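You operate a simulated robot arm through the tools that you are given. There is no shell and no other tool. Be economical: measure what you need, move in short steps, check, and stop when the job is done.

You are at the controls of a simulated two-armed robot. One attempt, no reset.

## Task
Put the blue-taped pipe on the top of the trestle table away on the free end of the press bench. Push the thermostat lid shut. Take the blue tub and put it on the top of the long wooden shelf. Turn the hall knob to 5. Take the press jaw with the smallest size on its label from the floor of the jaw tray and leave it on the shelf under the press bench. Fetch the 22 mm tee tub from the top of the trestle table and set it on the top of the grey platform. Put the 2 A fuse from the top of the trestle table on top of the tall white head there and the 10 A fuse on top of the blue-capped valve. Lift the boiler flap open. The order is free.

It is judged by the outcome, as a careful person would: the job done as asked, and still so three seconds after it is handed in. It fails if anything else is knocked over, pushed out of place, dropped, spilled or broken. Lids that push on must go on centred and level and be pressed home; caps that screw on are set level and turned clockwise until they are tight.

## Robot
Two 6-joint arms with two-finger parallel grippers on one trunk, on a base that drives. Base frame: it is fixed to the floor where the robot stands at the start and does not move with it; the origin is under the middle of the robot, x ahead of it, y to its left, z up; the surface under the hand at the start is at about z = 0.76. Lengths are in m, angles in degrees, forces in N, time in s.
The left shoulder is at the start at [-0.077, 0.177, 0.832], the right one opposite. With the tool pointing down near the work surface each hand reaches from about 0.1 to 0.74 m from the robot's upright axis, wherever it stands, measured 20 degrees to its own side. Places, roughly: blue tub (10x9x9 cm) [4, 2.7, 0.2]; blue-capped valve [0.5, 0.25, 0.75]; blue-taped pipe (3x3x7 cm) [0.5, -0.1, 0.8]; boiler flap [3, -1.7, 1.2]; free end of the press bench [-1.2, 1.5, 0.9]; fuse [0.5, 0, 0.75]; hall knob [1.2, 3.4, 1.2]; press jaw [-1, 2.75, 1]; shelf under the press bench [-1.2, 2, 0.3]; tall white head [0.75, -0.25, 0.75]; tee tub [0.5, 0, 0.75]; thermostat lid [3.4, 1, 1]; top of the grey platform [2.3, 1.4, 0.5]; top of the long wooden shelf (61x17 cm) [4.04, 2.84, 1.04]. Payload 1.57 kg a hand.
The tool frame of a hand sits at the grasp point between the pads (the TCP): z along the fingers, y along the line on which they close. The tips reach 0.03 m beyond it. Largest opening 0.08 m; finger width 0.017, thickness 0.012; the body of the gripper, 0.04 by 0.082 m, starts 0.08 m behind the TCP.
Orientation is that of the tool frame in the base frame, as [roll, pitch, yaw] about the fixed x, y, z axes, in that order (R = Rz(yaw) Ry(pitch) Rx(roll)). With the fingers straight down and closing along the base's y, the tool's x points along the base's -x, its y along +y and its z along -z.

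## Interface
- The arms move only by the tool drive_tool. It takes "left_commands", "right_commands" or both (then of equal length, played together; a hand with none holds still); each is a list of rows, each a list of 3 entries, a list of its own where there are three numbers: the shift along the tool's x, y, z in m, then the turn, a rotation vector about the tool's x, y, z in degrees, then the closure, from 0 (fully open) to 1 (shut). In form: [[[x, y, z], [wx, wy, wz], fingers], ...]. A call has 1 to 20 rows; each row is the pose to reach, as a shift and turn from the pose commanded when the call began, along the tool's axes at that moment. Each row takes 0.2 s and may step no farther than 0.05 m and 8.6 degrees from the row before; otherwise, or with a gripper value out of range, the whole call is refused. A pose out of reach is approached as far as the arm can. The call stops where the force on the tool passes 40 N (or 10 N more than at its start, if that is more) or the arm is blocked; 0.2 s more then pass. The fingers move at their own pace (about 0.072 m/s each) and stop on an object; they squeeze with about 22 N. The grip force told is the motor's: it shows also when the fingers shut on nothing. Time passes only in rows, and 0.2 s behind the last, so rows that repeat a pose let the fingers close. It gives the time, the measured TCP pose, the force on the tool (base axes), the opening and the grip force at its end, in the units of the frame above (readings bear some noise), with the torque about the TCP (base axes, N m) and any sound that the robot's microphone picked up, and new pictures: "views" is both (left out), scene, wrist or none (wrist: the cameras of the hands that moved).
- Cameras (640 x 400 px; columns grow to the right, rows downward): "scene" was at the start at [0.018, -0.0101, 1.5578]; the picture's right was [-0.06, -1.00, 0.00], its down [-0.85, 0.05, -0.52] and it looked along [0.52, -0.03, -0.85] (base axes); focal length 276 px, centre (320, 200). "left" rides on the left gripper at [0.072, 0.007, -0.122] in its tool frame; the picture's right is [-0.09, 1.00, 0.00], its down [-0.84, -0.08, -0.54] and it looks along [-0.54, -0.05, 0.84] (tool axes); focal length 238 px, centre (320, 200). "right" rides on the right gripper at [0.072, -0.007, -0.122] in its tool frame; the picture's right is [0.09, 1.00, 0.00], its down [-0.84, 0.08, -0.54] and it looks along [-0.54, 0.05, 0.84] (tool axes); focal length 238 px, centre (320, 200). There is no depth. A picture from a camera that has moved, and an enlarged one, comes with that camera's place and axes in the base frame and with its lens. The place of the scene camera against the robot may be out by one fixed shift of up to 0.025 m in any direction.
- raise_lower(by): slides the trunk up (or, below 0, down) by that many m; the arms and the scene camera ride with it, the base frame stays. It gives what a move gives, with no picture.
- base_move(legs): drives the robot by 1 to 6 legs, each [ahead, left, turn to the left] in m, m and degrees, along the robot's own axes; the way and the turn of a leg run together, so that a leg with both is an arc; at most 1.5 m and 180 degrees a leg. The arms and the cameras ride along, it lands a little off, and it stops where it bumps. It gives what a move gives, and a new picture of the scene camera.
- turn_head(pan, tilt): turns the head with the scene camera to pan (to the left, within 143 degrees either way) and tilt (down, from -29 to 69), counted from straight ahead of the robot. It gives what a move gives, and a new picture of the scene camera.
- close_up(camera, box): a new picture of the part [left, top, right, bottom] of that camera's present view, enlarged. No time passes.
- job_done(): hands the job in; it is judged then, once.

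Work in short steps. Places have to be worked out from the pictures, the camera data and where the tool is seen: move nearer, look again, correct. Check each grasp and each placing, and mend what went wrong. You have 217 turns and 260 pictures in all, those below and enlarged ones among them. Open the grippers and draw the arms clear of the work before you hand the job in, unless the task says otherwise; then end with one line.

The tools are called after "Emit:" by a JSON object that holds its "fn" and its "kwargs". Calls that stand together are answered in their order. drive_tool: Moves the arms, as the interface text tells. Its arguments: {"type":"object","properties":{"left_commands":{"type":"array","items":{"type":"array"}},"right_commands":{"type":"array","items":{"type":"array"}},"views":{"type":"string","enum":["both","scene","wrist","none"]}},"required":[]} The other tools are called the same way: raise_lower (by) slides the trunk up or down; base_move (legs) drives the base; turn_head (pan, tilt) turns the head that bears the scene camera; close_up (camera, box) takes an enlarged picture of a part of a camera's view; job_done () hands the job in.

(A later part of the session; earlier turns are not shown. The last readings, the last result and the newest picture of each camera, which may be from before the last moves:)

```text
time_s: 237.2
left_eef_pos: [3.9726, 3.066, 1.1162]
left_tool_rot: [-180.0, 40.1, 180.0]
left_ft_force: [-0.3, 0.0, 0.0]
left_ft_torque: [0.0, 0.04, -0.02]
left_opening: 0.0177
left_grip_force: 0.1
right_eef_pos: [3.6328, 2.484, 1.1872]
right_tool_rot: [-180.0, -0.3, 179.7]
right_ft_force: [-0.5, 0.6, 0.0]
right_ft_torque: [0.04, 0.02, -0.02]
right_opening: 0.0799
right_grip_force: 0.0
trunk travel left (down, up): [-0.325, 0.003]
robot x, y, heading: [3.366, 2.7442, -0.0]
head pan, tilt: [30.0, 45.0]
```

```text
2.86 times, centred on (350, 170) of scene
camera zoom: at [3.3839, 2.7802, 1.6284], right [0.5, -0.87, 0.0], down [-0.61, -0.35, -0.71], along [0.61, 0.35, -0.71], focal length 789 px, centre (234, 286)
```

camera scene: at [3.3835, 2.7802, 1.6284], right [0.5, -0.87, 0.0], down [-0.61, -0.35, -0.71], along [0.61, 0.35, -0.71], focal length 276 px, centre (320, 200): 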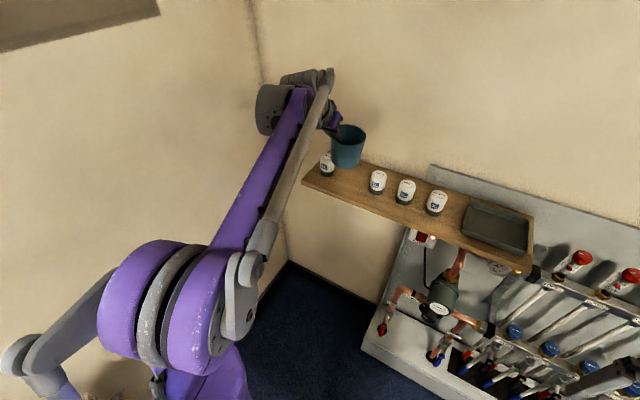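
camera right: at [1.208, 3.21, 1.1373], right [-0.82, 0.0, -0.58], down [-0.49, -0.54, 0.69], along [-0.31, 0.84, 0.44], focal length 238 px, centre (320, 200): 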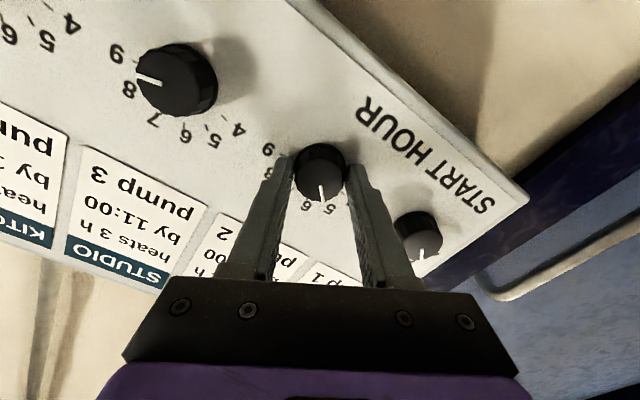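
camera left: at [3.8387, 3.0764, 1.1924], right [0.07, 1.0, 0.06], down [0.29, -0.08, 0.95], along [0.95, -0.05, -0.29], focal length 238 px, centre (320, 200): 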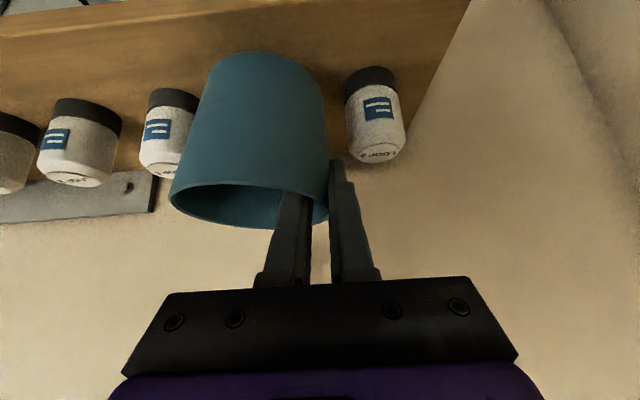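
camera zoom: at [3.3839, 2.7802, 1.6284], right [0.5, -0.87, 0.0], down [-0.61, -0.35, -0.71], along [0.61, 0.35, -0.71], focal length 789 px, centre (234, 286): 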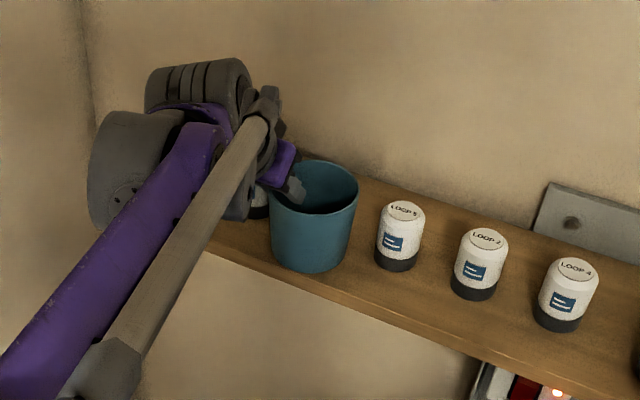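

The tub stands free. I withdraw back along the tool axis.

Emit:
{"fn": "drive_tool", "kwargs": {"left_commands": [[[0, 0, -0.02], [0, 0, 0], 0.78], [[0, 0, -0.04], [0, 0, 0], 0.78], [[0, 0, -0.07], [0, 0, 0], 0.78], [[0, 0, -0.11], [0, 0, 0], 0.78], [[0, 0, -0.15], [0, 0, 0], 0.5]], "views": "both"}}

Emit:
{"fn": "close_up", "kwargs": {"camera": "scene", "box": [280, 100, 420, 240]}}

```text
time_s: 238.4
left_eef_pos: [3.874, 3.0678, 1.2313]
left_tool_rot: [180.0, 40.3, 180.0]
left_ft_force: [-0.5, 0.3, 0.2]
left_ft_torque: [-0.01, -0.02, -0.04]
left_opening: 0.0397
left_grip_force: 0.1
right_eef_pos: [3.6319, 2.4839, 1.1865]
right_tool_rot: [-179.9, -0.4, 179.7]
right_ft_force: [0.6, -0.6, -0.6]
right_ft_torque: [0.02, -0.01, -0.02]
right_opening: 0.08
right_grip_force: 0.1
trunk travel left (down, up): [-0.325, 0.003]
robot x, y, heading: [3.3617, 2.7461, 0.1]
head pan, tilt: [30.0, 45.0]
camera scene: at [3.3829, 2.7799, 1.6284], right [0.5, -0.87, 0.0], down [-0.61, -0.35, -0.71], along [0.61, 0.35, -0.71], focal length 276 px, centre (320, 200)
camera left: at [3.7412, 3.0736, 1.2784], right [0.07, 1.0, 0.06], down [0.29, -0.08, 0.95], along [0.95, -0.05, -0.29], focal length 238 px, centre (320, 200)
```

scene: 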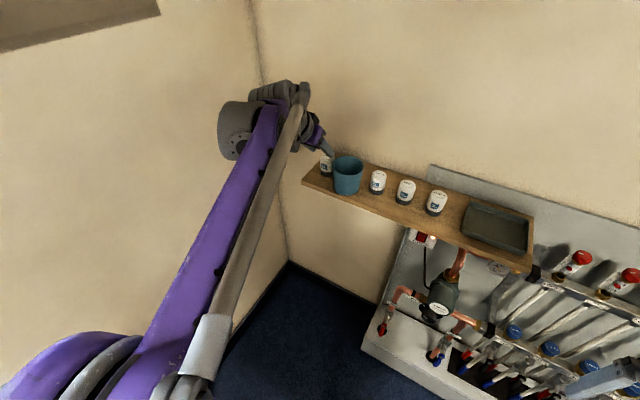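
left: 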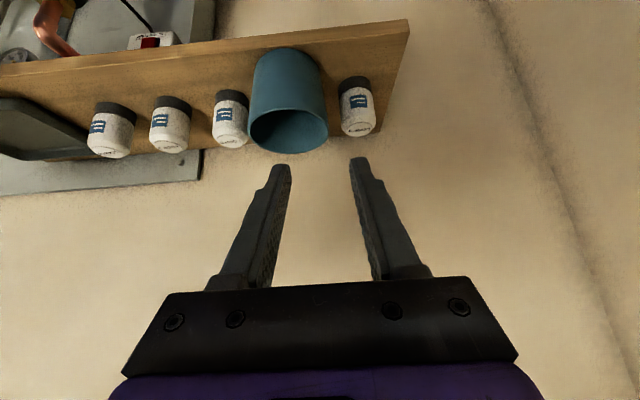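

```text
2.86 times, centred on (350, 170) of scene
camera zoom: at [3.3829, 2.7799, 1.6284], right [0.5, -0.87, 0.0], down [-0.61, -0.35, -0.71], along [0.61, 0.35, -0.71], focal length 789 px, centre (234, 286)
```

zoom: 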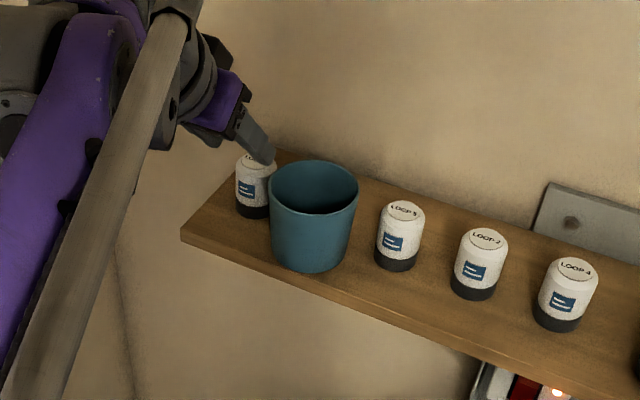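

Emit:
{"fn": "close_up", "kwargs": {"camera": "left", "box": [190, 20, 420, 170]}}

```text
2.67 times, centred on (305, 95) of left
camera zoom: at [3.7412, 3.0736, 1.2784], right [0.07, 1.0, 0.06], down [0.29, -0.08, 0.95], along [0.95, -0.05, -0.29], focal length 636 px, centre (360, 480)
```

zoom: 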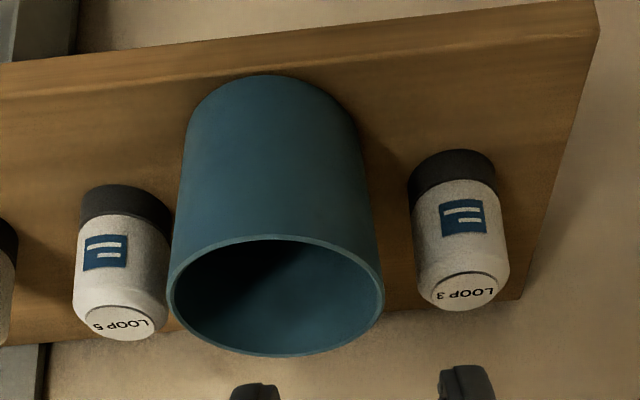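

The tub stands entirely on the shelf. I back away, fold the left hand down, and look toward the cylinder with the thermostat.

Emit:
{"fn": "base_move", "kwargs": {"legs": [[-0.4, 0, 0], [0, -0.45, 0]]}}

Emit:
{"fn": "drive_tool", "kwargs": {"left_commands": [[[0.02, -0.01, -0.02], [0, 6, 0], 0.2], [[0.04, -0.02, -0.04], [0, 12, 0], 0], [[0.06, -0.03, -0.06], [0, 18, 0], 0], [[0.08, -0.04, -0.08], [0, 24, 0], 0], [[0.1, -0.05, -0.1], [0, 30, 0], 0], [[0.12, -0.06, -0.1], [0, 36, 0], 0], [[0.14, -0.06, -0.1], [0, 40, 0], 0]], "views": "none"}}

Emit:
{"fn": "turn_head", "kwargs": {"pan": -60, "tilt": 25}}

Emit:
{"fn": "turn_head", "kwargs": {"pan": -105, "tilt": 35}}

```text
time_s: 244.9
left_eef_pos: [3.4776, 2.6162, 1.2319]
left_tool_rot: [-179.9, 40.2, -179.9]
left_ft_force: [0.0, 0.5, -0.6]
left_ft_torque: [0.0, 0.02, 0.02]
left_opening: 0.04
left_grip_force: 0.0
right_eef_pos: [3.2353, 2.0323, 1.1868]
right_tool_rot: [-179.9, -0.4, 179.8]
right_ft_force: [0.1, -0.2, -0.7]
right_ft_torque: [0.01, -0.01, 0.0]
right_opening: 0.08
right_grip_force: 0.1
trunk travel left (down, up): [-0.325, 0.003]
robot x, y, heading: [2.9705, 2.2954, 0.1]
head pan, tilt: [30.0, 45.0]
camera scene: at [2.9868, 2.3298, 1.6284], right [0.5, -0.87, 0.0], down [-0.61, -0.35, -0.71], along [0.61, 0.35, -0.71], focal length 276 px, centre (320, 200)
```

scene: 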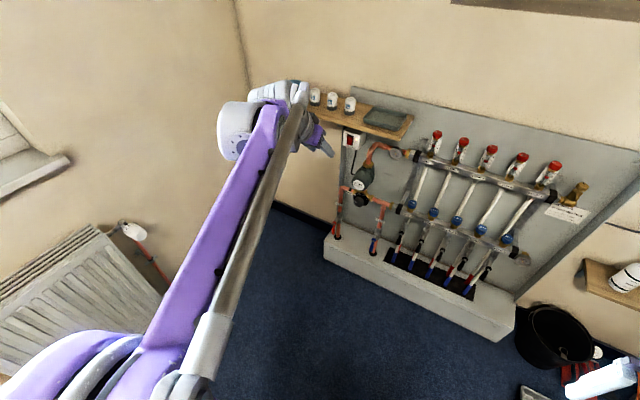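

```text
time_s: 246.5
left_eef_pos: [3.3062, 2.5568, 1.2175]
left_tool_rot: [-180.0, 0.1, -180.0]
left_ft_force: [-0.2, 0.2, 0.2]
left_ft_torque: [0.01, 0.0, -0.01]
left_opening: 0.0799
left_grip_force: 0.1
right_eef_pos: [3.2343, 2.0326, 1.1865]
right_tool_rot: [-179.9, -0.2, 179.9]
right_ft_force: [0.8, -0.3, -0.9]
right_ft_torque: [-0.01, 0.02, -0.01]
right_opening: 0.0799
right_grip_force: 0.1
trunk travel left (down, up): [-0.325, 0.003]
robot x, y, heading: [2.9694, 2.2916, 0.1]
head pan, tilt: [30.0, 45.0]
```

```text
time_s: 248.2
left_eef_pos: [3.3075, 2.5555, 1.2163]
left_tool_rot: [-180.0, 0.3, -180.0]
left_ft_force: [0.1, 0.4, 1.0]
left_ft_torque: [0.0, 0.01, 0.04]
left_opening: 0.08
left_grip_force: 0.0
right_eef_pos: [3.2356, 2.0323, 1.1869]
right_tool_rot: [-179.9, -0.4, 179.8]
right_ft_force: [-0.9, 0.9, 0.6]
right_ft_torque: [-0.02, 0.03, 0.01]
right_opening: 0.0798
right_grip_force: 0.0
trunk travel left (down, up): [-0.325, 0.003]
robot x, y, heading: [2.9707, 2.2934, -0.1]
head pan, tilt: [-60.0, 25.0]
camera scene: at [2.9624, 2.2094, 1.659], right [-0.87, -0.5, 0.0], down [-0.21, 0.37, -0.91], along [0.45, -0.78, -0.42], focal length 276 px, centre (320, 200)
```

scene: 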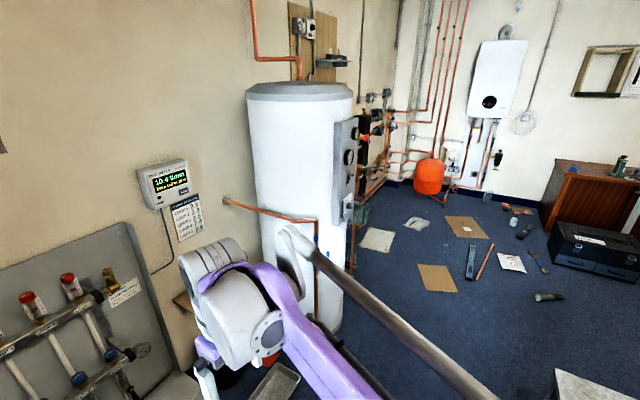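

```text
time_s: 249.3
left_eef_pos: [3.3061, 2.5557, 1.2161]
left_tool_rot: [179.9, 0.1, 179.9]
left_ft_force: [-0.4, 0.5, -0.7]
left_ft_torque: [0.03, 0.02, 0.0]
left_opening: 0.08
left_grip_force: 0.0
right_eef_pos: [3.2363, 2.0334, 1.187]
right_tool_rot: [-179.8, -0.4, 179.8]
right_ft_force: [0.0, 0.2, -0.2]
right_ft_torque: [-0.02, 0.0, -0.01]
right_opening: 0.0797
right_grip_force: 0.1
trunk travel left (down, up): [-0.325, 0.003]
robot x, y, heading: [2.9638, 2.2933, -0.1]
head pan, tilt: [-105.0, 35.0]
camera scene: at [2.8936, 2.2041, 1.6433], right [-0.97, 0.26, 0.0], down [0.15, 0.55, -0.82], along [-0.21, -0.79, -0.57], focal length 276 px, centre (320, 200)
```

scene: 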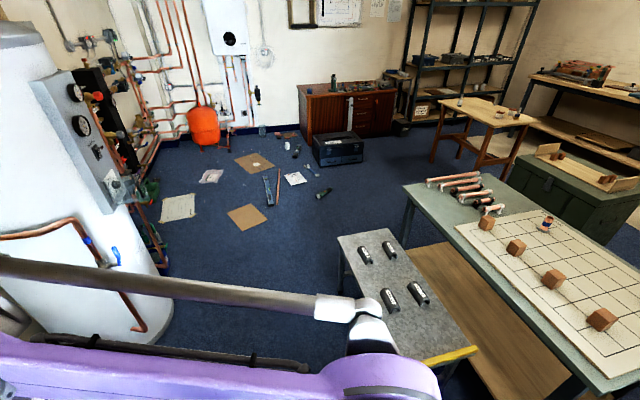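

The grey platform and the cylinder thermostat are located. I slide right to stand in front of the cylinder, clear of the platform.

Emit:
{"fn": "base_move", "kwargs": {"legs": [[-0.15, 0, 0], [0, -1.2, 0]]}}

Emit:
{"fn": "turn_head", "kwargs": {"pan": 0, "tilt": 30}}

```text
time_s: 261.1
left_eef_pos: [3.1554, 1.3459, 1.216]
left_tool_rot: [-180.0, 0.3, 179.6]
left_ft_force: [1.3, 0.0, 0.0]
left_ft_torque: [0.02, 0.0, 0.0]
left_opening: 0.08
left_grip_force: 0.0
right_eef_pos: [3.0806, 0.8223, 1.1866]
right_tool_rot: [-179.9, -0.2, 179.5]
right_ft_force: [0.5, -0.1, 0.2]
right_ft_torque: [0.0, 0.02, -0.03]
right_opening: 0.08
right_grip_force: 0.0
trunk travel left (down, up): [-0.325, 0.003]
robot x, y, heading: [2.8173, 1.0918, -0.3]
head pan, tilt: [-105.0, 35.0]
camera scene: at [2.7394, 0.9961, 1.6432], right [-0.96, 0.26, 0.0], down [0.15, 0.55, -0.82], along [-0.22, -0.79, -0.57], focal length 276 px, centre (320, 200)
```

scene: 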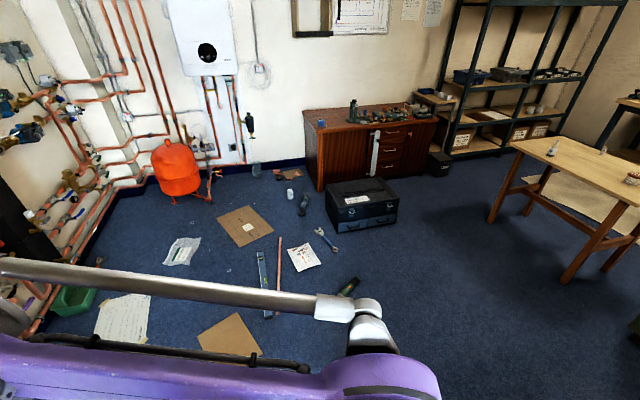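

```text
time_s: 262.9
left_eef_pos: [3.1559, 1.3456, 1.2168]
left_tool_rot: [180.0, 0.2, 179.6]
left_ft_force: [-0.7, -0.4, 0.2]
left_ft_torque: [0.03, 0.02, -0.02]
left_opening: 0.08
left_grip_force: 0.0
right_eef_pos: [3.0804, 0.822, 1.1862]
right_tool_rot: [180.0, -0.3, 179.6]
right_ft_force: [0.4, -0.6, 0.5]
right_ft_torque: [0.01, 0.04, 0.04]
right_opening: 0.0801
right_grip_force: 0.1
trunk travel left (down, up): [-0.325, 0.003]
robot x, y, heading: [2.8192, 1.0873, -0.5]
head pan, tilt: [0.0, 30.0]
camera scene: at [2.8531, 1.0804, 1.651], right [-0.01, -1.0, 0.0], down [-0.5, 0.0, -0.87], along [0.87, -0.01, -0.5], focal length 276 px, centre (320, 200)
```

scene: 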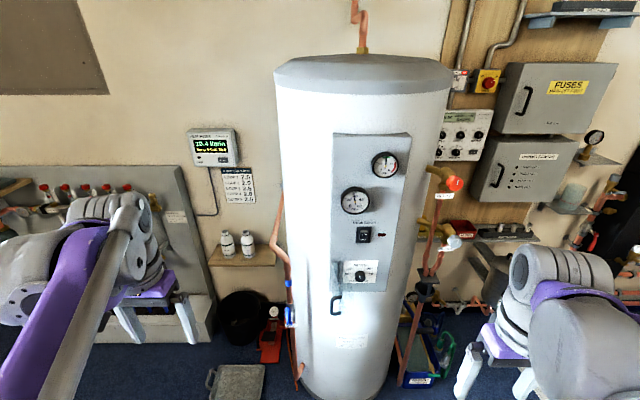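

Emit:
{"fn": "close_up", "kwargs": {"camera": "scene", "box": [310, 210, 410, 330]}}

Emit:
{"fn": "close_up", "kwargs": {"camera": "scene", "box": [320, 125, 420, 235]}}

```text
3.33 times, centred on (360, 270) of scene
camera zoom: at [2.8531, 1.0804, 1.651], right [-0.01, -1.0, 0.0], down [-0.5, 0.0, -0.87], along [0.87, -0.01, -0.5], focal length 920 px, centre (187, -33)
```

zoom: 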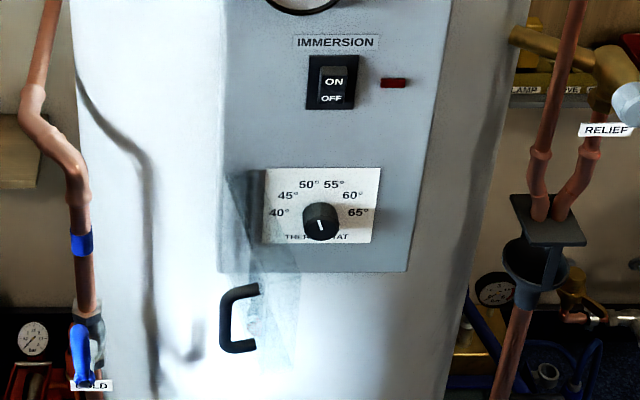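

```text
3.64 times, centred on (370, 180) of scene
camera zoom: at [2.8531, 1.0804, 1.651], right [-0.01, -1.0, 0.0], down [-0.5, 0.0, -0.87], along [0.87, -0.01, -0.5], focal length 1004 px, centre (138, 273)
```

zoom: 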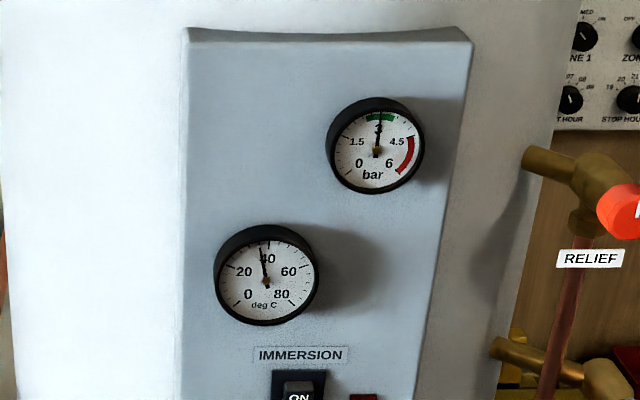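

The clear lid hangs open on its left hinge, with a black C-handle at about [3.38, 1.03, 1.0]. I shift right so the left hand can sweep it shut, pitch the hand forward and take a wrist view.

Emit:
{"fn": "base_move", "kwargs": {"legs": [[0, -0.24, 0.5]]}}

Emit:
{"fn": "drive_tool", "kwargs": {"left_commands": [[[0.01, 0.01, 0.01], [0, -7, 0], 0.5], [[0.02, 0.02, 0.02], [0, -14, 0], 1], [[0.03, 0.03, 0.03], [0, -21, 0], 1], [[0.04, 0.04, 0.04], [0, -28, 0], 1], [[0.05, 0.05, 0.05], [0, -35, 0], 1], [[0.05, 0.06, 0.06], [0, -35, 0], 1]], "views": "both"}}

```text
time_s: 265.6
left_eef_pos: [3.1521, 1.1085, 1.2176]
left_tool_rot: [180.0, 0.2, -180.0]
left_ft_force: [0.7, 0.3, -0.4]
left_ft_torque: [0.02, 0.03, 0.0]
left_opening: 0.0801
left_grip_force: 0.1
right_eef_pos: [3.0816, 0.5857, 1.1872]
right_tool_rot: [-179.9, -0.3, -180.0]
right_ft_force: [0.2, -0.5, -0.9]
right_ft_torque: [0.02, 0.02, 0.03]
right_opening: 0.0798
right_grip_force: 0.0
trunk travel left (down, up): [-0.325, 0.003]
robot x, y, heading: [2.8176, 0.8487, 0.1]
head pan, tilt: [0.0, 30.0]
camera scene: at [2.8526, 0.8413, 1.651], right [0.0, -1.0, 0.0], down [-0.5, 0.0, -0.87], along [0.87, 0.0, -0.5], focal length 276 px, centre (320, 200)
```

scene: 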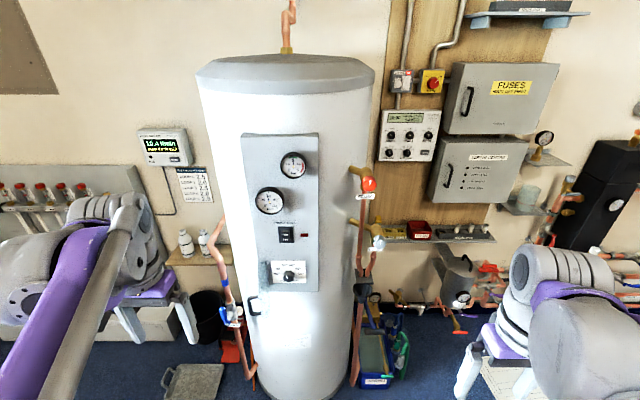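

```text
time_s: 267.0
left_eef_pos: [3.1025, 1.17, 1.1568]
left_tool_rot: [-179.8, 35.3, -179.8]
left_ft_force: [0.3, 0.2, 0.2]
left_ft_torque: [0.02, 0.0, 0.02]
left_opening: 0.0
left_grip_force: 21.0
right_eef_pos: [3.0827, 0.5868, 1.1886]
right_tool_rot: [-179.8, -0.5, -179.9]
right_ft_force: [-0.1, 0.6, 0.2]
right_ft_torque: [-0.01, 0.02, -0.01]
right_opening: 0.0804
right_grip_force: 0.0
trunk travel left (down, up): [-0.325, 0.003]
robot x, y, heading: [2.8141, 0.8464, 0.3]
head pan, tilt: [0.0, 30.0]
camera scene: at [2.8534, 0.8419, 1.6511], right [0.0, -1.0, 0.0], down [-0.5, 0.0, -0.87], along [0.87, 0.0, -0.5], focal length 276 px, centre (320, 200)
camera left: at [2.9738, 1.176, 1.2148], right [0.07, 1.0, 0.05], down [0.37, -0.08, 0.93], along [0.93, -0.05, -0.38], focal length 238 px, centre (320, 200)
```

scene: 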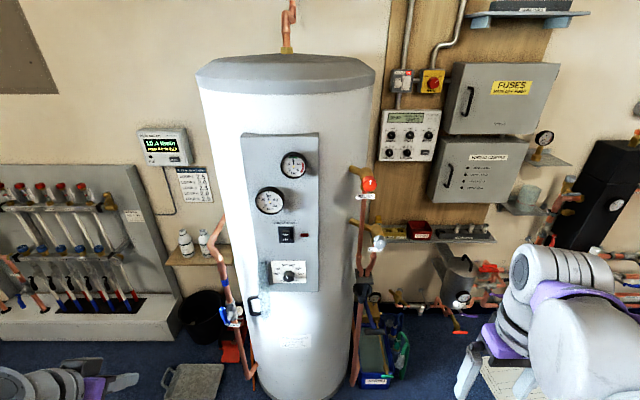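
left: 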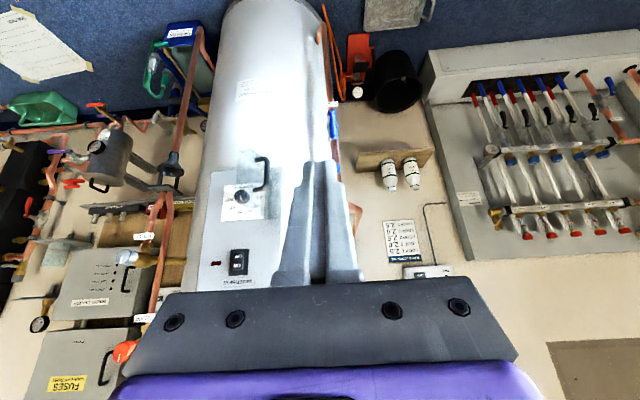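

Emit:
{"fn": "close_up", "kwargs": {"camera": "left", "box": [200, 130, 320, 250]}}

Emit:
{"fn": "close_up", "kwargs": {"camera": "scene", "box": [235, 240, 325, 330]}}

```text
3.33 times, centred on (260, 190) of left
camera zoom: at [2.9738, 1.176, 1.2148], right [0.07, 1.0, 0.05], down [0.37, -0.08, 0.93], along [0.93, -0.05, -0.38], focal length 794 px, centre (520, 233)
```

zoom: 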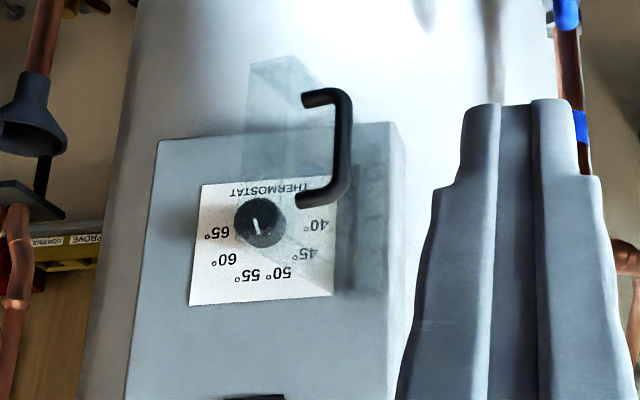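

```text
4.44 times, centred on (280, 285) of scene
camera zoom: at [2.8534, 0.8419, 1.6511], right [0.0, -1.0, 0.0], down [-0.5, 0.0, -0.87], along [0.87, 0.0, -0.5], focal length 1227 px, centre (498, -178)
```

zoom: 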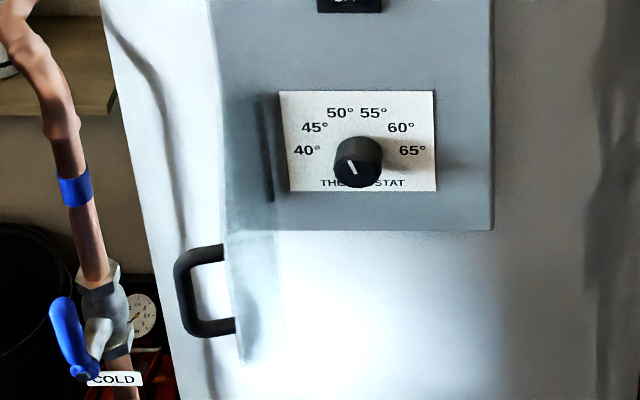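

Triangulated, the handle bar is at about [3.396, 1.049, 0.98] and the hinge near [3.48, 1.0]. I move the closed fingers to the outer (left) side of the handle.

Emit:
{"fn": "drive_tool", "kwargs": {"left_commands": [[[-0.0184, -0.008, 0.0394], [0, 0, 0], 1], [[-0.0369, -0.016, 0.0788], [0, 0, 0], 1], [[-0.0553, -0.025, 0.1182], [0, 0, 0], 1], [[-0.0737, -0.034, 0.1576], [0, 0, 0], 1], [[-0.0921, -0.043, 0.197], [0, 0, 0], 1], [[-0.1106, -0.052, 0.2363], [0, 0, 0], 1], [[-0.129, -0.061, 0.2757], [0, 0, 0], 1], [[-0.1474, -0.07, 0.3151], [0, 0, 0], 1], [[-0.1474, -0.07, 0.3151], [0, 0, 0], 1]], "views": "both"}}

Emit:
{"fn": "close_up", "kwargs": {"camera": "scene", "box": [215, 240, 325, 350]}}

```text
time_s: 269.0
left_eef_pos: [3.4041, 1.0994, 0.984]
left_tool_rot: [-180.0, 35.2, -179.8]
left_ft_force: [-0.1, 0.0, -0.1]
left_ft_torque: [-0.01, -0.02, -0.01]
left_opening: 0.0001
left_grip_force: 21.0
right_eef_pos: [3.0809, 0.5852, 1.1859]
right_tool_rot: [-179.9, -0.4, 179.9]
right_ft_force: [0.2, -0.1, 0.3]
right_ft_torque: [0.01, 0.0, -0.03]
right_opening: 0.0799
right_grip_force: 0.0
trunk travel left (down, up): [-0.325, 0.003]
robot x, y, heading: [2.8151, 0.8489, 0.4]
head pan, tilt: [0.0, 30.0]
camera scene: at [2.8516, 0.8411, 1.651], right [0.0, -1.0, 0.0], down [-0.5, 0.0, -0.87], along [0.87, 0.0, -0.5], focal length 276 px, centre (320, 200)
camera left: at [3.2753, 1.1059, 1.0428], right [0.07, 1.0, 0.05], down [0.37, -0.08, 0.93], along [0.93, -0.05, -0.38], focal length 238 px, centre (320, 200)
```

scene: 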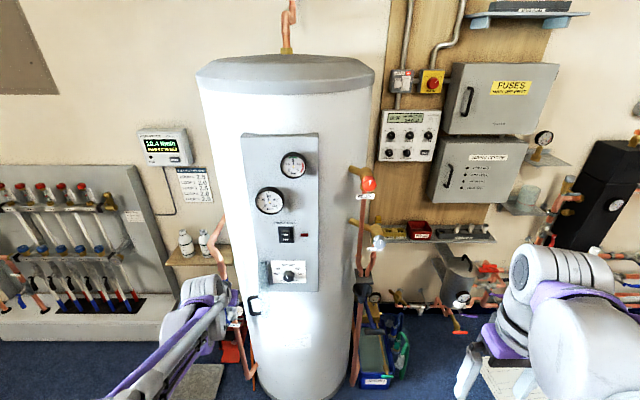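
left: 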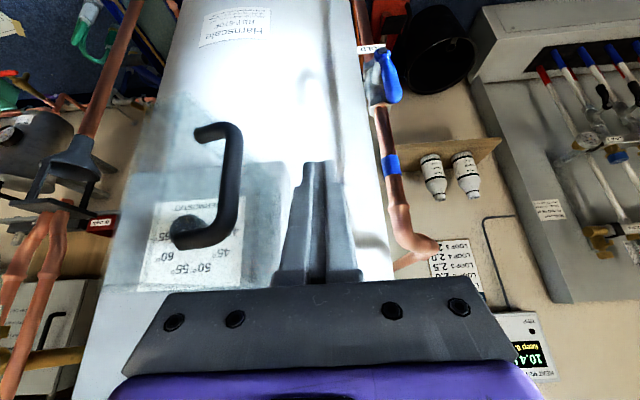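

```text
3.64 times, centred on (270, 295) of scene
camera zoom: at [2.8516, 0.8411, 1.651], right [0.0, -1.0, 0.0], down [-0.5, 0.0, -0.87], along [0.87, 0.0, -0.5], focal length 1004 px, centre (502, -146)
```

zoom: 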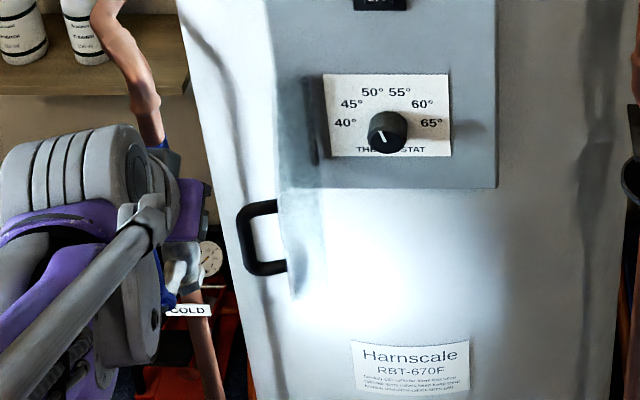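

The finger is left of the handle as intended. I sweep it right along the arc, starting with the first part.

Emit:
{"fn": "drive_tool", "kwargs": {"left_commands": [[[0.0024, -0.02, -0.0017], [0, 0, 0], 1], [[0.0024, -0.034, -0.0017], [0, 0, 0], 1], [[0.008, -0.046, -0.0055], [0, 0, 0], 1], [[0.0122, -0.057, -0.0087], [0, 0, 0], 1], [[0.0163, -0.069, -0.0116], [0, 0, 0], 1], [[0.0188, -0.081, -0.0133], [0, 0, 0], 1], [[0.02, -0.094, -0.014], [0, 0, 0], 1], [[0.0204, -0.107, -0.0145], [0, 0, 0], 1]], "views": "both"}}

Emit:
{"fn": "close_up", "kwargs": {"camera": "scene", "box": [215, 240, 325, 350]}}

```text
time_s: 270.8
left_eef_pos: [3.3794, 0.9928, 0.9842]
left_tool_rot: [-180.0, 35.1, -180.0]
left_ft_force: [-0.6, 0.3, 0.1]
left_ft_torque: [0.01, -0.04, 0.04]
left_opening: 0.0002
left_grip_force: 21.4
right_eef_pos: [3.082, 0.5852, 1.187]
right_tool_rot: [-179.8, -0.3, 180.0]
right_ft_force: [-0.3, -0.3, -0.3]
right_ft_torque: [-0.02, -0.02, -0.01]
right_opening: 0.0802
right_grip_force: 0.1
trunk travel left (down, up): [-0.325, 0.003]
robot x, y, heading: [2.8101, 0.8453, 0.0]
head pan, tilt: [0.0, 30.0]
camera scene: at [2.8526, 0.8409, 1.651], right [0.0, -1.0, 0.0], down [-0.5, 0.0, -0.87], along [0.87, 0.0, -0.5], focal length 276 px, centre (320, 200)
camera left: at [3.2512, 0.9987, 1.0427], right [0.07, 1.0, 0.05], down [0.37, -0.08, 0.92], along [0.93, -0.05, -0.38], focal length 238 px, centre (320, 200)
```

scene: 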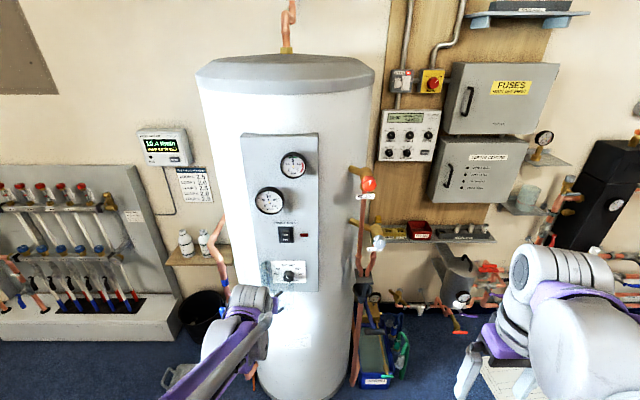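
left: 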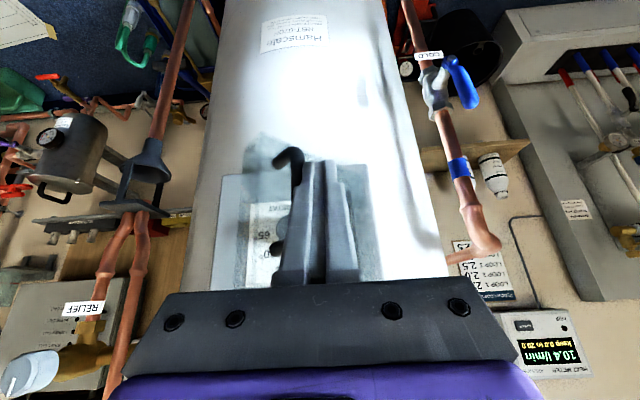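

```text
3.64 times, centred on (270, 295) of scene
camera zoom: at [2.8526, 0.8409, 1.651], right [0.0, -1.0, 0.0], down [-0.5, 0.0, -0.87], along [0.87, 0.0, -0.5], focal length 1004 px, centre (502, -146)
```

zoom: 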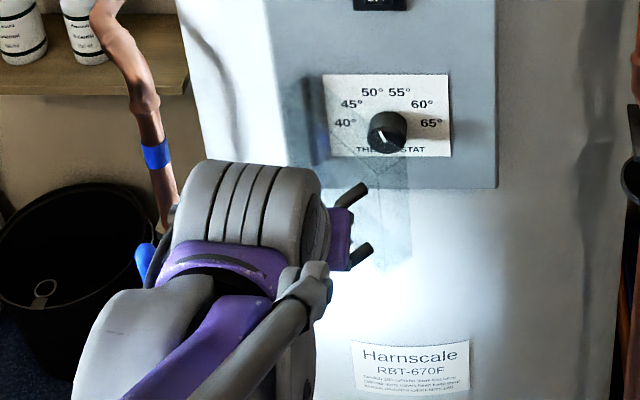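

The lid is swinging with it. I continue around the arc and begin pressing toward the panel.

Emit:
{"fn": "drive_tool", "kwargs": {"left_commands": [[[-0.0025, -0.013, 0.0018], [0, 0, 0], 1], [[-0.0057, -0.025, 0.004], [0, 0, 0], 1], [[-0.01, -0.037, 0.007], [0, 0, 0], 1], [[-0.0155, -0.048, 0.011], [0, 0, 0], 1], [[-0.022, -0.058, 0.0156], [0, 0, 0], 1], [[-0.0294, -0.068, 0.0208], [0, 0, 0], 1], [[-0.0424, -0.078, 0.03], [0, 0, 0], 1]], "views": "both"}}

Emit:
{"fn": "close_up", "kwargs": {"camera": "scene", "box": [215, 240, 325, 350]}}

```text
time_s: 272.4
left_eef_pos: [3.4328, 0.9138, 0.9834]
left_tool_rot: [180.0, 35.2, -179.9]
left_ft_force: [0.3, -0.8, -0.1]
left_ft_torque: [0.02, 0.0, 0.02]
left_opening: 0.0
left_grip_force: 21.2
right_eef_pos: [3.0825, 0.585, 1.1861]
right_tool_rot: [-179.9, -0.4, -180.0]
right_ft_force: [0.4, -0.5, 0.6]
right_ft_torque: [0.01, 0.01, 0.02]
right_opening: 0.0802
right_grip_force: 0.1
trunk travel left (down, up): [-0.325, 0.003]
robot x, y, heading: [2.8142, 0.8477, 0.3]
head pan, tilt: [0.0, 30.0]
camera scene: at [2.8535, 0.8409, 1.651], right [0.0, -1.0, 0.0], down [-0.5, 0.0, -0.87], along [0.87, 0.0, -0.5], focal length 276 px, centre (320, 200)
camera left: at [3.3041, 0.9202, 1.0421], right [0.07, 1.0, 0.05], down [0.37, -0.08, 0.92], along [0.93, -0.05, -0.38], focal length 238 px, centre (320, 200)
```

scene: 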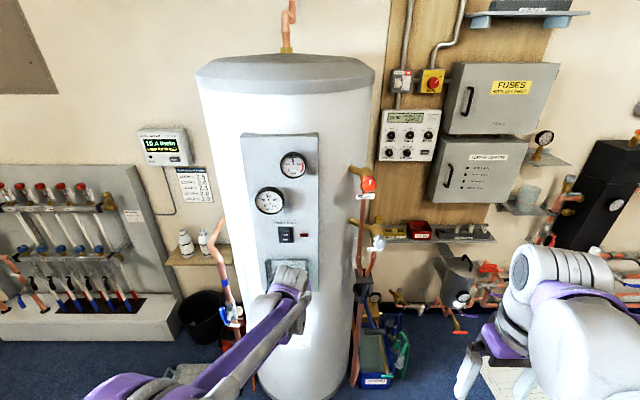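
left: 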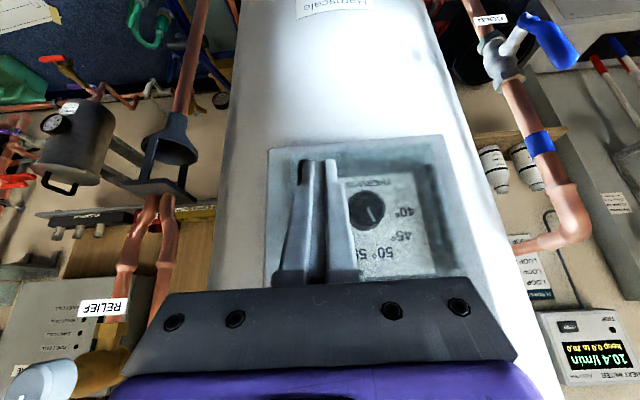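

```text
3.64 times, centred on (270, 295) of scene
camera zoom: at [2.8535, 0.8409, 1.651], right [0.0, -1.0, 0.0], down [-0.5, 0.0, -0.87], along [0.87, 0.0, -0.5], focal length 1004 px, centre (502, -146)
```

zoom: 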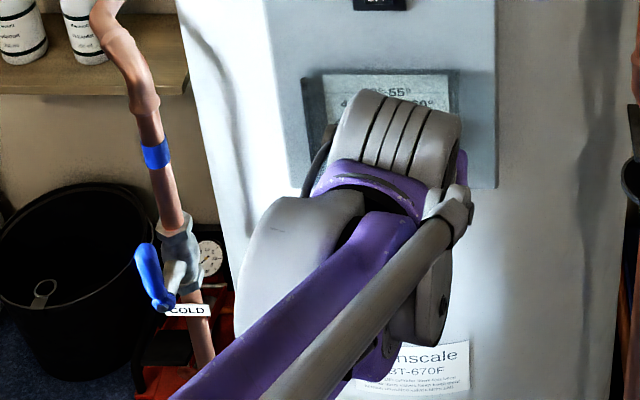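

Nearly shut. I push forward in small steps to feel contact.

Emit:
{"fn": "drive_tool", "kwargs": {"left_commands": [[[-0.0065, -0.001, 0.0046], [0, 0, 0], 1], [[-0.013, -0.002, 0.0092], [0, 0, 0], 1], [[-0.0196, -0.003, 0.0139], [0, 0, 0], 1], [[-0.0245, -0.003, 0.0173], [0, 0, 0], 1]], "views": "wrist"}}

```text
time_s: 273.1
left_eef_pos: [3.4407, 0.914, 0.9835]
left_tool_rot: [-179.9, 34.4, -179.8]
left_ft_force: [-32.3, 3.5, 9.8]
left_ft_torque: [0.0, 0.46, -0.23]
left_opening: 0.0001
left_grip_force: 21.2
right_eef_pos: [3.0789, 0.5861, 1.188]
right_tool_rot: [-179.8, -0.1, 180.0]
right_ft_force: [0.6, -0.8, 0.4]
right_ft_torque: [-0.01, 0.01, -0.01]
right_opening: 0.0799
right_grip_force: 0.0
trunk travel left (down, up): [-0.325, 0.003]
robot x, y, heading: [2.8122, 0.8473, 0.2]
head pan, tilt: [0.0, 30.0]
stopped in row 3 (left hand): the force on the tool passed its limit at 47 N (the readings are from after the stop); the commanded pose is now the measured one
camera left: at [3.313, 0.9189, 1.0443], right [0.07, 1.0, 0.05], down [0.38, -0.08, 0.92], along [0.92, -0.05, -0.39], focal length 238 px, centre (320, 200)
```

left: 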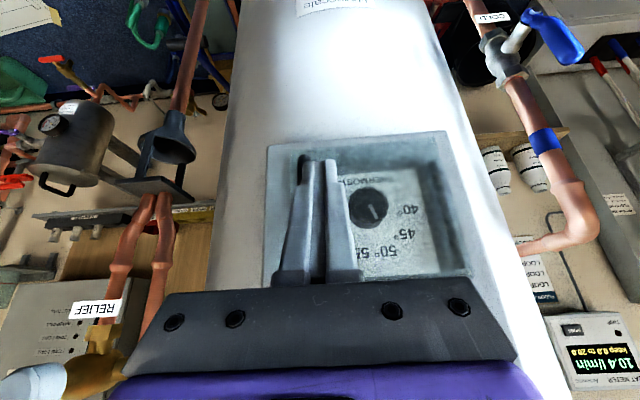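

It pushed firmly to a stop. I back off and check that it stays shut.

Emit:
{"fn": "drive_tool", "kwargs": {"left_commands": [[[0.0326, 0, -0.0231], [0, 0, 0], 1], [[0.0653, 0.01, -0.0462], [0, 0, 0], 1], [[0.0979, 0.03, -0.0694], [0, 0, 0], 1], [[0.1306, 0.06, -0.0925], [0, 0, 0], 1], [[0.1632, 0.09, -0.1156], [0, 0, 0], 1], [[0.1796, 0.12, -0.1272], [0, 0, 0], 1]], "views": "wrist"}}

Emit:
{"fn": "close_up", "kwargs": {"camera": "scene", "box": [235, 240, 335, 330]}}

```text
time_s: 274.6
left_eef_pos: [3.2263, 1.031, 0.9845]
left_tool_rot: [180.0, 34.5, -179.7]
left_ft_force: [-0.9, 0.6, -0.4]
left_ft_torque: [0.02, 0.0, 0.0]
left_opening: 0.0
left_grip_force: 21.3
right_eef_pos: [3.0823, 0.5851, 1.1866]
right_tool_rot: [-179.9, -0.3, 180.0]
right_ft_force: [-0.7, -0.5, 0.7]
right_ft_torque: [-0.02, -0.03, 0.02]
right_opening: 0.0799
right_grip_force: 0.1
trunk travel left (down, up): [-0.325, 0.003]
robot x, y, heading: [2.8177, 0.8478, 0.0]
head pan, tilt: [0.0, 30.0]
camera left: at [3.0975, 1.0375, 1.0439], right [0.07, 1.0, 0.05], down [0.38, -0.08, 0.92], along [0.92, -0.05, -0.39], focal length 238 px, centre (320, 200)
```

left: 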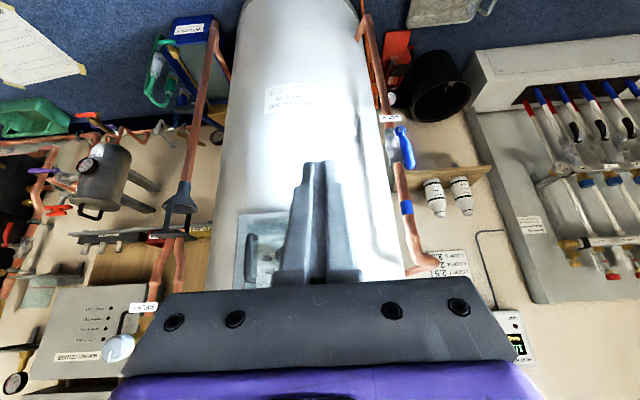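

```text
4.44 times, centred on (285, 285) of scene
camera zoom: at [2.8517, 0.8416, 1.651], right [0.0, -1.0, 0.0], down [-0.5, 0.0, -0.87], along [0.87, 0.0, -0.5], focal length 1227 px, centre (476, -178)
```

zoom: 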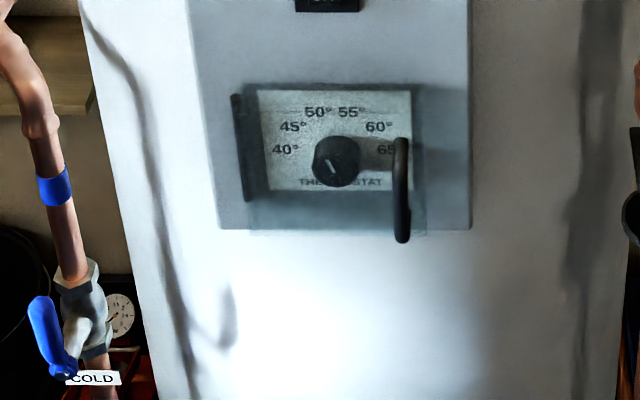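

The lid is shut. Next is the boiler flap on the right-hand wall, and I survey the floor in that direction for a clear path.

Emit:
{"fn": "turn_head", "kwargs": {"pan": -80, "tilt": 40}}

Emit:
{"fn": "close_up", "kwargs": {"camera": "scene", "box": [160, 60, 480, 260]}}

```text
time_s: 276.1
left_eef_pos: [3.2255, 1.0307, 0.9846]
left_tool_rot: [180.0, 34.7, -179.8]
left_ft_force: [-0.3, -0.1, 0.3]
left_ft_torque: [0.01, 0.04, 0.0]
left_opening: 0.0
left_grip_force: 21.1
right_eef_pos: [3.0823, 0.5861, 1.187]
right_tool_rot: [-179.9, -0.3, -179.9]
right_ft_force: [-0.3, 0.6, -0.5]
right_ft_torque: [0.02, 0.02, 0.0]
right_opening: 0.0798
right_grip_force: 0.1
trunk travel left (down, up): [-0.325, 0.003]
robot x, y, heading: [2.8139, 0.8485, -0.0]
head pan, tilt: [-80.0, 40.0]
camera scene: at [2.7765, 0.7573, 1.6357], right [-0.98, -0.18, 0.0], down [-0.11, 0.63, -0.77], along [0.14, -0.75, -0.64], focal length 276 px, centre (320, 200)
```

scene: 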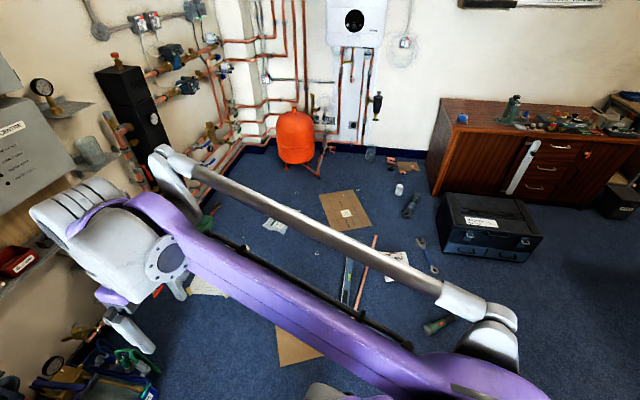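

```text
2.00 times, centred on (320, 160) of scene
camera zoom: at [2.7765, 0.7573, 1.6357], right [-0.98, -0.18, 0.0], down [-0.11, 0.63, -0.77], along [0.14, -0.75, -0.64], focal length 552 px, centre (320, 280)
```

zoom: 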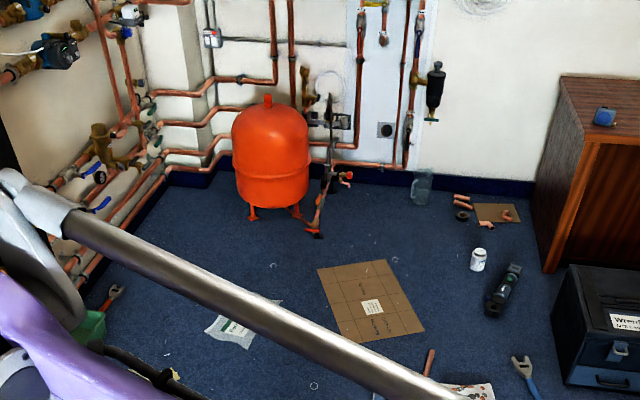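

I fold the left hand, then go round by turning to face the boiler wall and moving over to x≈3.25, past the level and pipe lying on the floor.

Emit:
{"fn": "drive_tool", "kwargs": {"left_commands": [[[0.0, 0.01, -0.04], [0, 6, 0], 0.5], [[0.0, 0.02, -0.08], [0, 12, 0], 0], [[0.0, 0.03, -0.12], [0, 18, 0], 0], [[0.0, 0.04, -0.15], [0, 24, 0], 0], [[0.0, 0.05, -0.17], [0, 30, 0], 0], [[0.0, 0.06, -0.19], [0, 34.5, 0], 0]], "views": "none"}}

Emit:
{"fn": "turn_head", "kwargs": {"pan": 0, "tilt": 50}}

Emit:
{"fn": "base_move", "kwargs": {"legs": [[0, 0, -90], [0.45, 0, 0], [0, 0.44, 0]]}}

```text
time_s: 277.5
left_eef_pos: [3.1178, 1.0926, 1.1418]
left_tool_rot: [-180.0, 0.0, -179.9]
left_ft_force: [0.0, 0.4, 1.3]
left_ft_torque: [0.03, 0.02, -0.02]
left_opening: 0.0802
left_grip_force: 0.0
right_eef_pos: [3.0816, 0.5861, 1.1874]
right_tool_rot: [-179.8, -0.3, 179.9]
right_ft_force: [0.1, -0.5, -0.3]
right_ft_torque: [-0.02, -0.02, -0.03]
right_opening: 0.08
right_grip_force: 0.1
trunk travel left (down, up): [-0.325, 0.003]
robot x, y, heading: [2.8133, 0.844, 0.3]
head pan, tilt: [-80.0, 40.0]
```

```text
time_s: 279.0
left_eef_pos: [3.1181, 1.0909, 1.142]
left_tool_rot: [-179.9, 0.1, -179.7]
left_ft_force: [-0.6, -0.1, -0.1]
left_ft_torque: [0.01, 0.01, -0.02]
left_opening: 0.08
left_grip_force: 0.1
right_eef_pos: [3.0814, 0.5857, 1.1875]
right_tool_rot: [-179.9, -0.3, 180.0]
right_ft_force: [0.0, -0.3, 0.3]
right_ft_torque: [0.0, 0.0, 0.01]
right_opening: 0.0801
right_grip_force: 0.0
trunk travel left (down, up): [-0.325, 0.003]
robot x, y, heading: [2.8151, 0.85, 0.1]
head pan, tilt: [0.0, 50.0]
camera scene: at [2.8385, 0.8412, 1.6215], right [0.0, -1.0, 0.0], down [-0.77, 0.0, -0.64], along [0.64, 0.0, -0.77], focal length 276 px, centre (320, 200)
```

scene: 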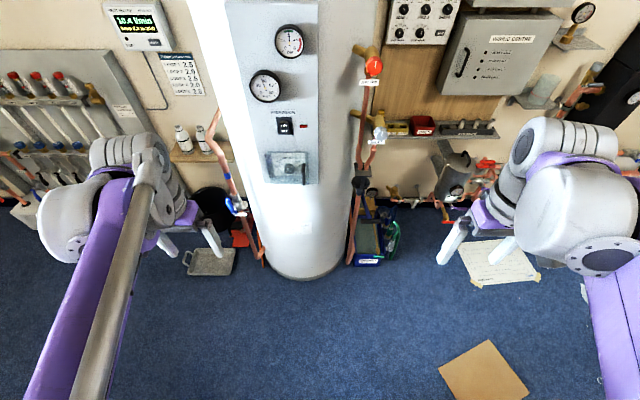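

```text
time_s: 289.6
left_eef_pos: [3.4834, 0.0785, 1.1418]
left_tool_rot: [180.0, 0.1, 89.1]
left_ft_force: [-0.3, 0.3, -0.9]
left_ft_torque: [0.0, 0.0, -0.01]
left_opening: 0.0804
left_grip_force: 0.1
right_eef_pos: [2.9796, 0.1239, 1.1867]
right_tool_rot: [-179.9, -0.3, 89.0]
right_ft_force: [-0.5, 0.2, -0.4]
right_ft_torque: [0.0, -0.01, 0.01]
right_opening: 0.0799
right_grip_force: 0.1
trunk travel left (down, up): [-0.325, 0.003]
robot x, y, heading: [3.2433, 0.3887, -91.2]
head pan, tilt: [0.0, 50.0]
camera scene: at [3.2354, 0.3478, 1.6215], right [-1.0, 0.02, 0.0], down [0.01, 0.77, -0.64], along [-0.01, -0.64, -0.77], focal length 276 px, centre (320, 200)
```

scene: 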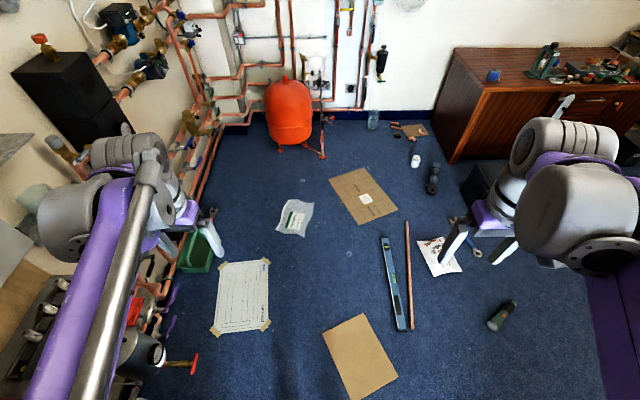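

Lane is visible. I go ahead to y≈-0.45, then look at the boiler.

Emit:
{"fn": "base_move", "kwargs": {"legs": [[0.82, 0, 1.2], [0, -0.13, 0], [0.35, 0, 0]]}}

Emit:
{"fn": "turn_head", "kwargs": {"pan": -8, "tilt": 15}}

```text
time_s: 297.3
left_eef_pos: [3.3642, -1.0899, 1.1415]
left_tool_rot: [180.0, 0.0, 90.8]
left_ft_force: [1.3, -0.7, 0.2]
left_ft_torque: [0.0, 0.05, 0.0]
left_opening: 0.0798
left_grip_force: 0.0
right_eef_pos: [2.858, -1.0581, 1.1865]
right_tool_rot: [-179.9, -0.3, 90.5]
right_ft_force: [-0.2, -0.6, 0.3]
right_ft_torque: [0.0, -0.02, -0.02]
right_opening: 0.08
right_grip_force: 0.1
trunk travel left (down, up): [-0.325, 0.003]
robot x, y, heading: [3.1151, -0.7888, -89.1]
head pan, tilt: [0.0, 50.0]
camera scene: at [3.1079, -0.8271, 1.6213], right [-1.0, -0.01, 0.0], down [-0.01, 0.77, -0.64], along [0.01, -0.64, -0.77], focal length 276 px, centre (320, 200)
```

scene: 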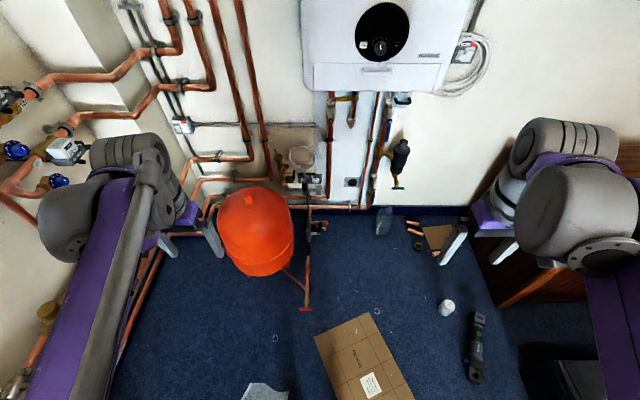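

```text
time_s: 298.3
left_eef_pos: [3.3641, -1.0906, 1.1411]
left_tool_rot: [-180.0, 0.1, 90.6]
left_ft_force: [0.4, 0.3, -0.2]
left_ft_torque: [0.0, 0.01, 0.03]
left_opening: 0.0799
left_grip_force: 0.0
right_eef_pos: [2.8577, -1.059, 1.187]
right_tool_rot: [-179.9, -0.3, 90.6]
right_ft_force: [-0.6, -0.2, 0.7]
right_ft_torque: [0.02, -0.01, -0.03]
right_opening: 0.0799
right_grip_force: 0.1
trunk travel left (down, up): [-0.325, 0.003]
robot x, y, heading: [3.117, -0.7853, -89.2]
head pan, tilt: [-8.0, 15.0]
camera scene: at [3.0951, -0.8432, 1.6752], right [-0.99, 0.13, 0.0], down [0.03, 0.26, -0.97], along [-0.12, -0.96, -0.26], focal length 276 px, centre (320, 200)
```

scene: 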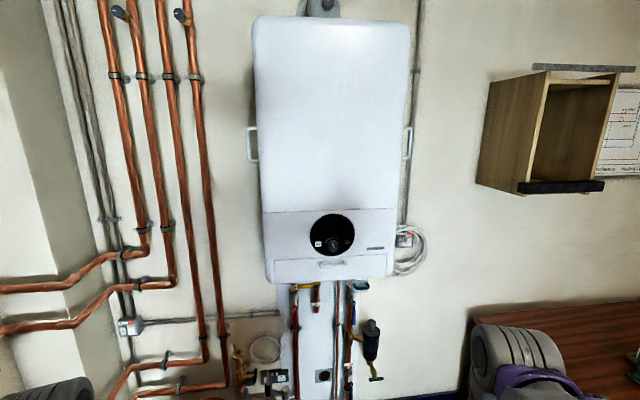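

Emit:
{"fn": "close_up", "kwargs": {"camera": "scene", "box": [250, 190, 420, 300]}}

Emit:
{"fn": "close_up", "kwargs": {"camera": "right", "box": [0, 0, 640, 400]}}

```text
3.64 times, centred on (335, 245) of scene
camera zoom: at [3.0951, -0.8432, 1.6752], right [-0.99, 0.13, 0.0], down [0.03, 0.26, -0.97], along [-0.12, -0.96, -0.26], focal length 1004 px, centre (266, 36)
```

zoom: 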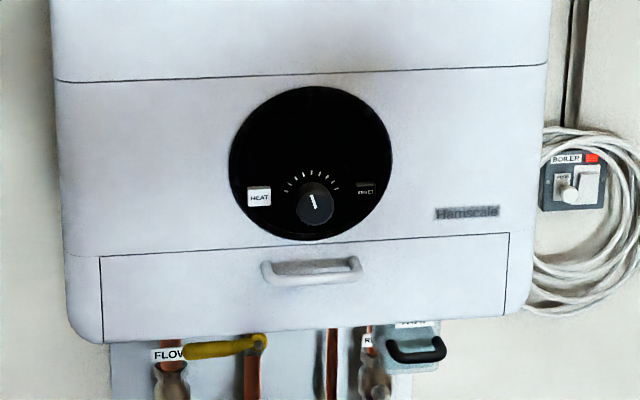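

```text
1.00 times, centred on (320, 200) of right (not enlarged: the box is as wide or as high as the picture)
camera zoom: at [2.8503, -0.9864, 1.31], right [0.99, 0.1, 0.0], down [0.09, -0.84, 0.54], along [0.05, -0.53, -0.84], focal length 238 px, centre (320, 200)
```

zoom: 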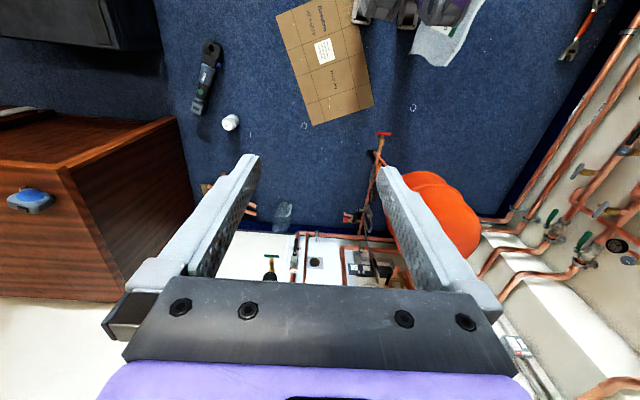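

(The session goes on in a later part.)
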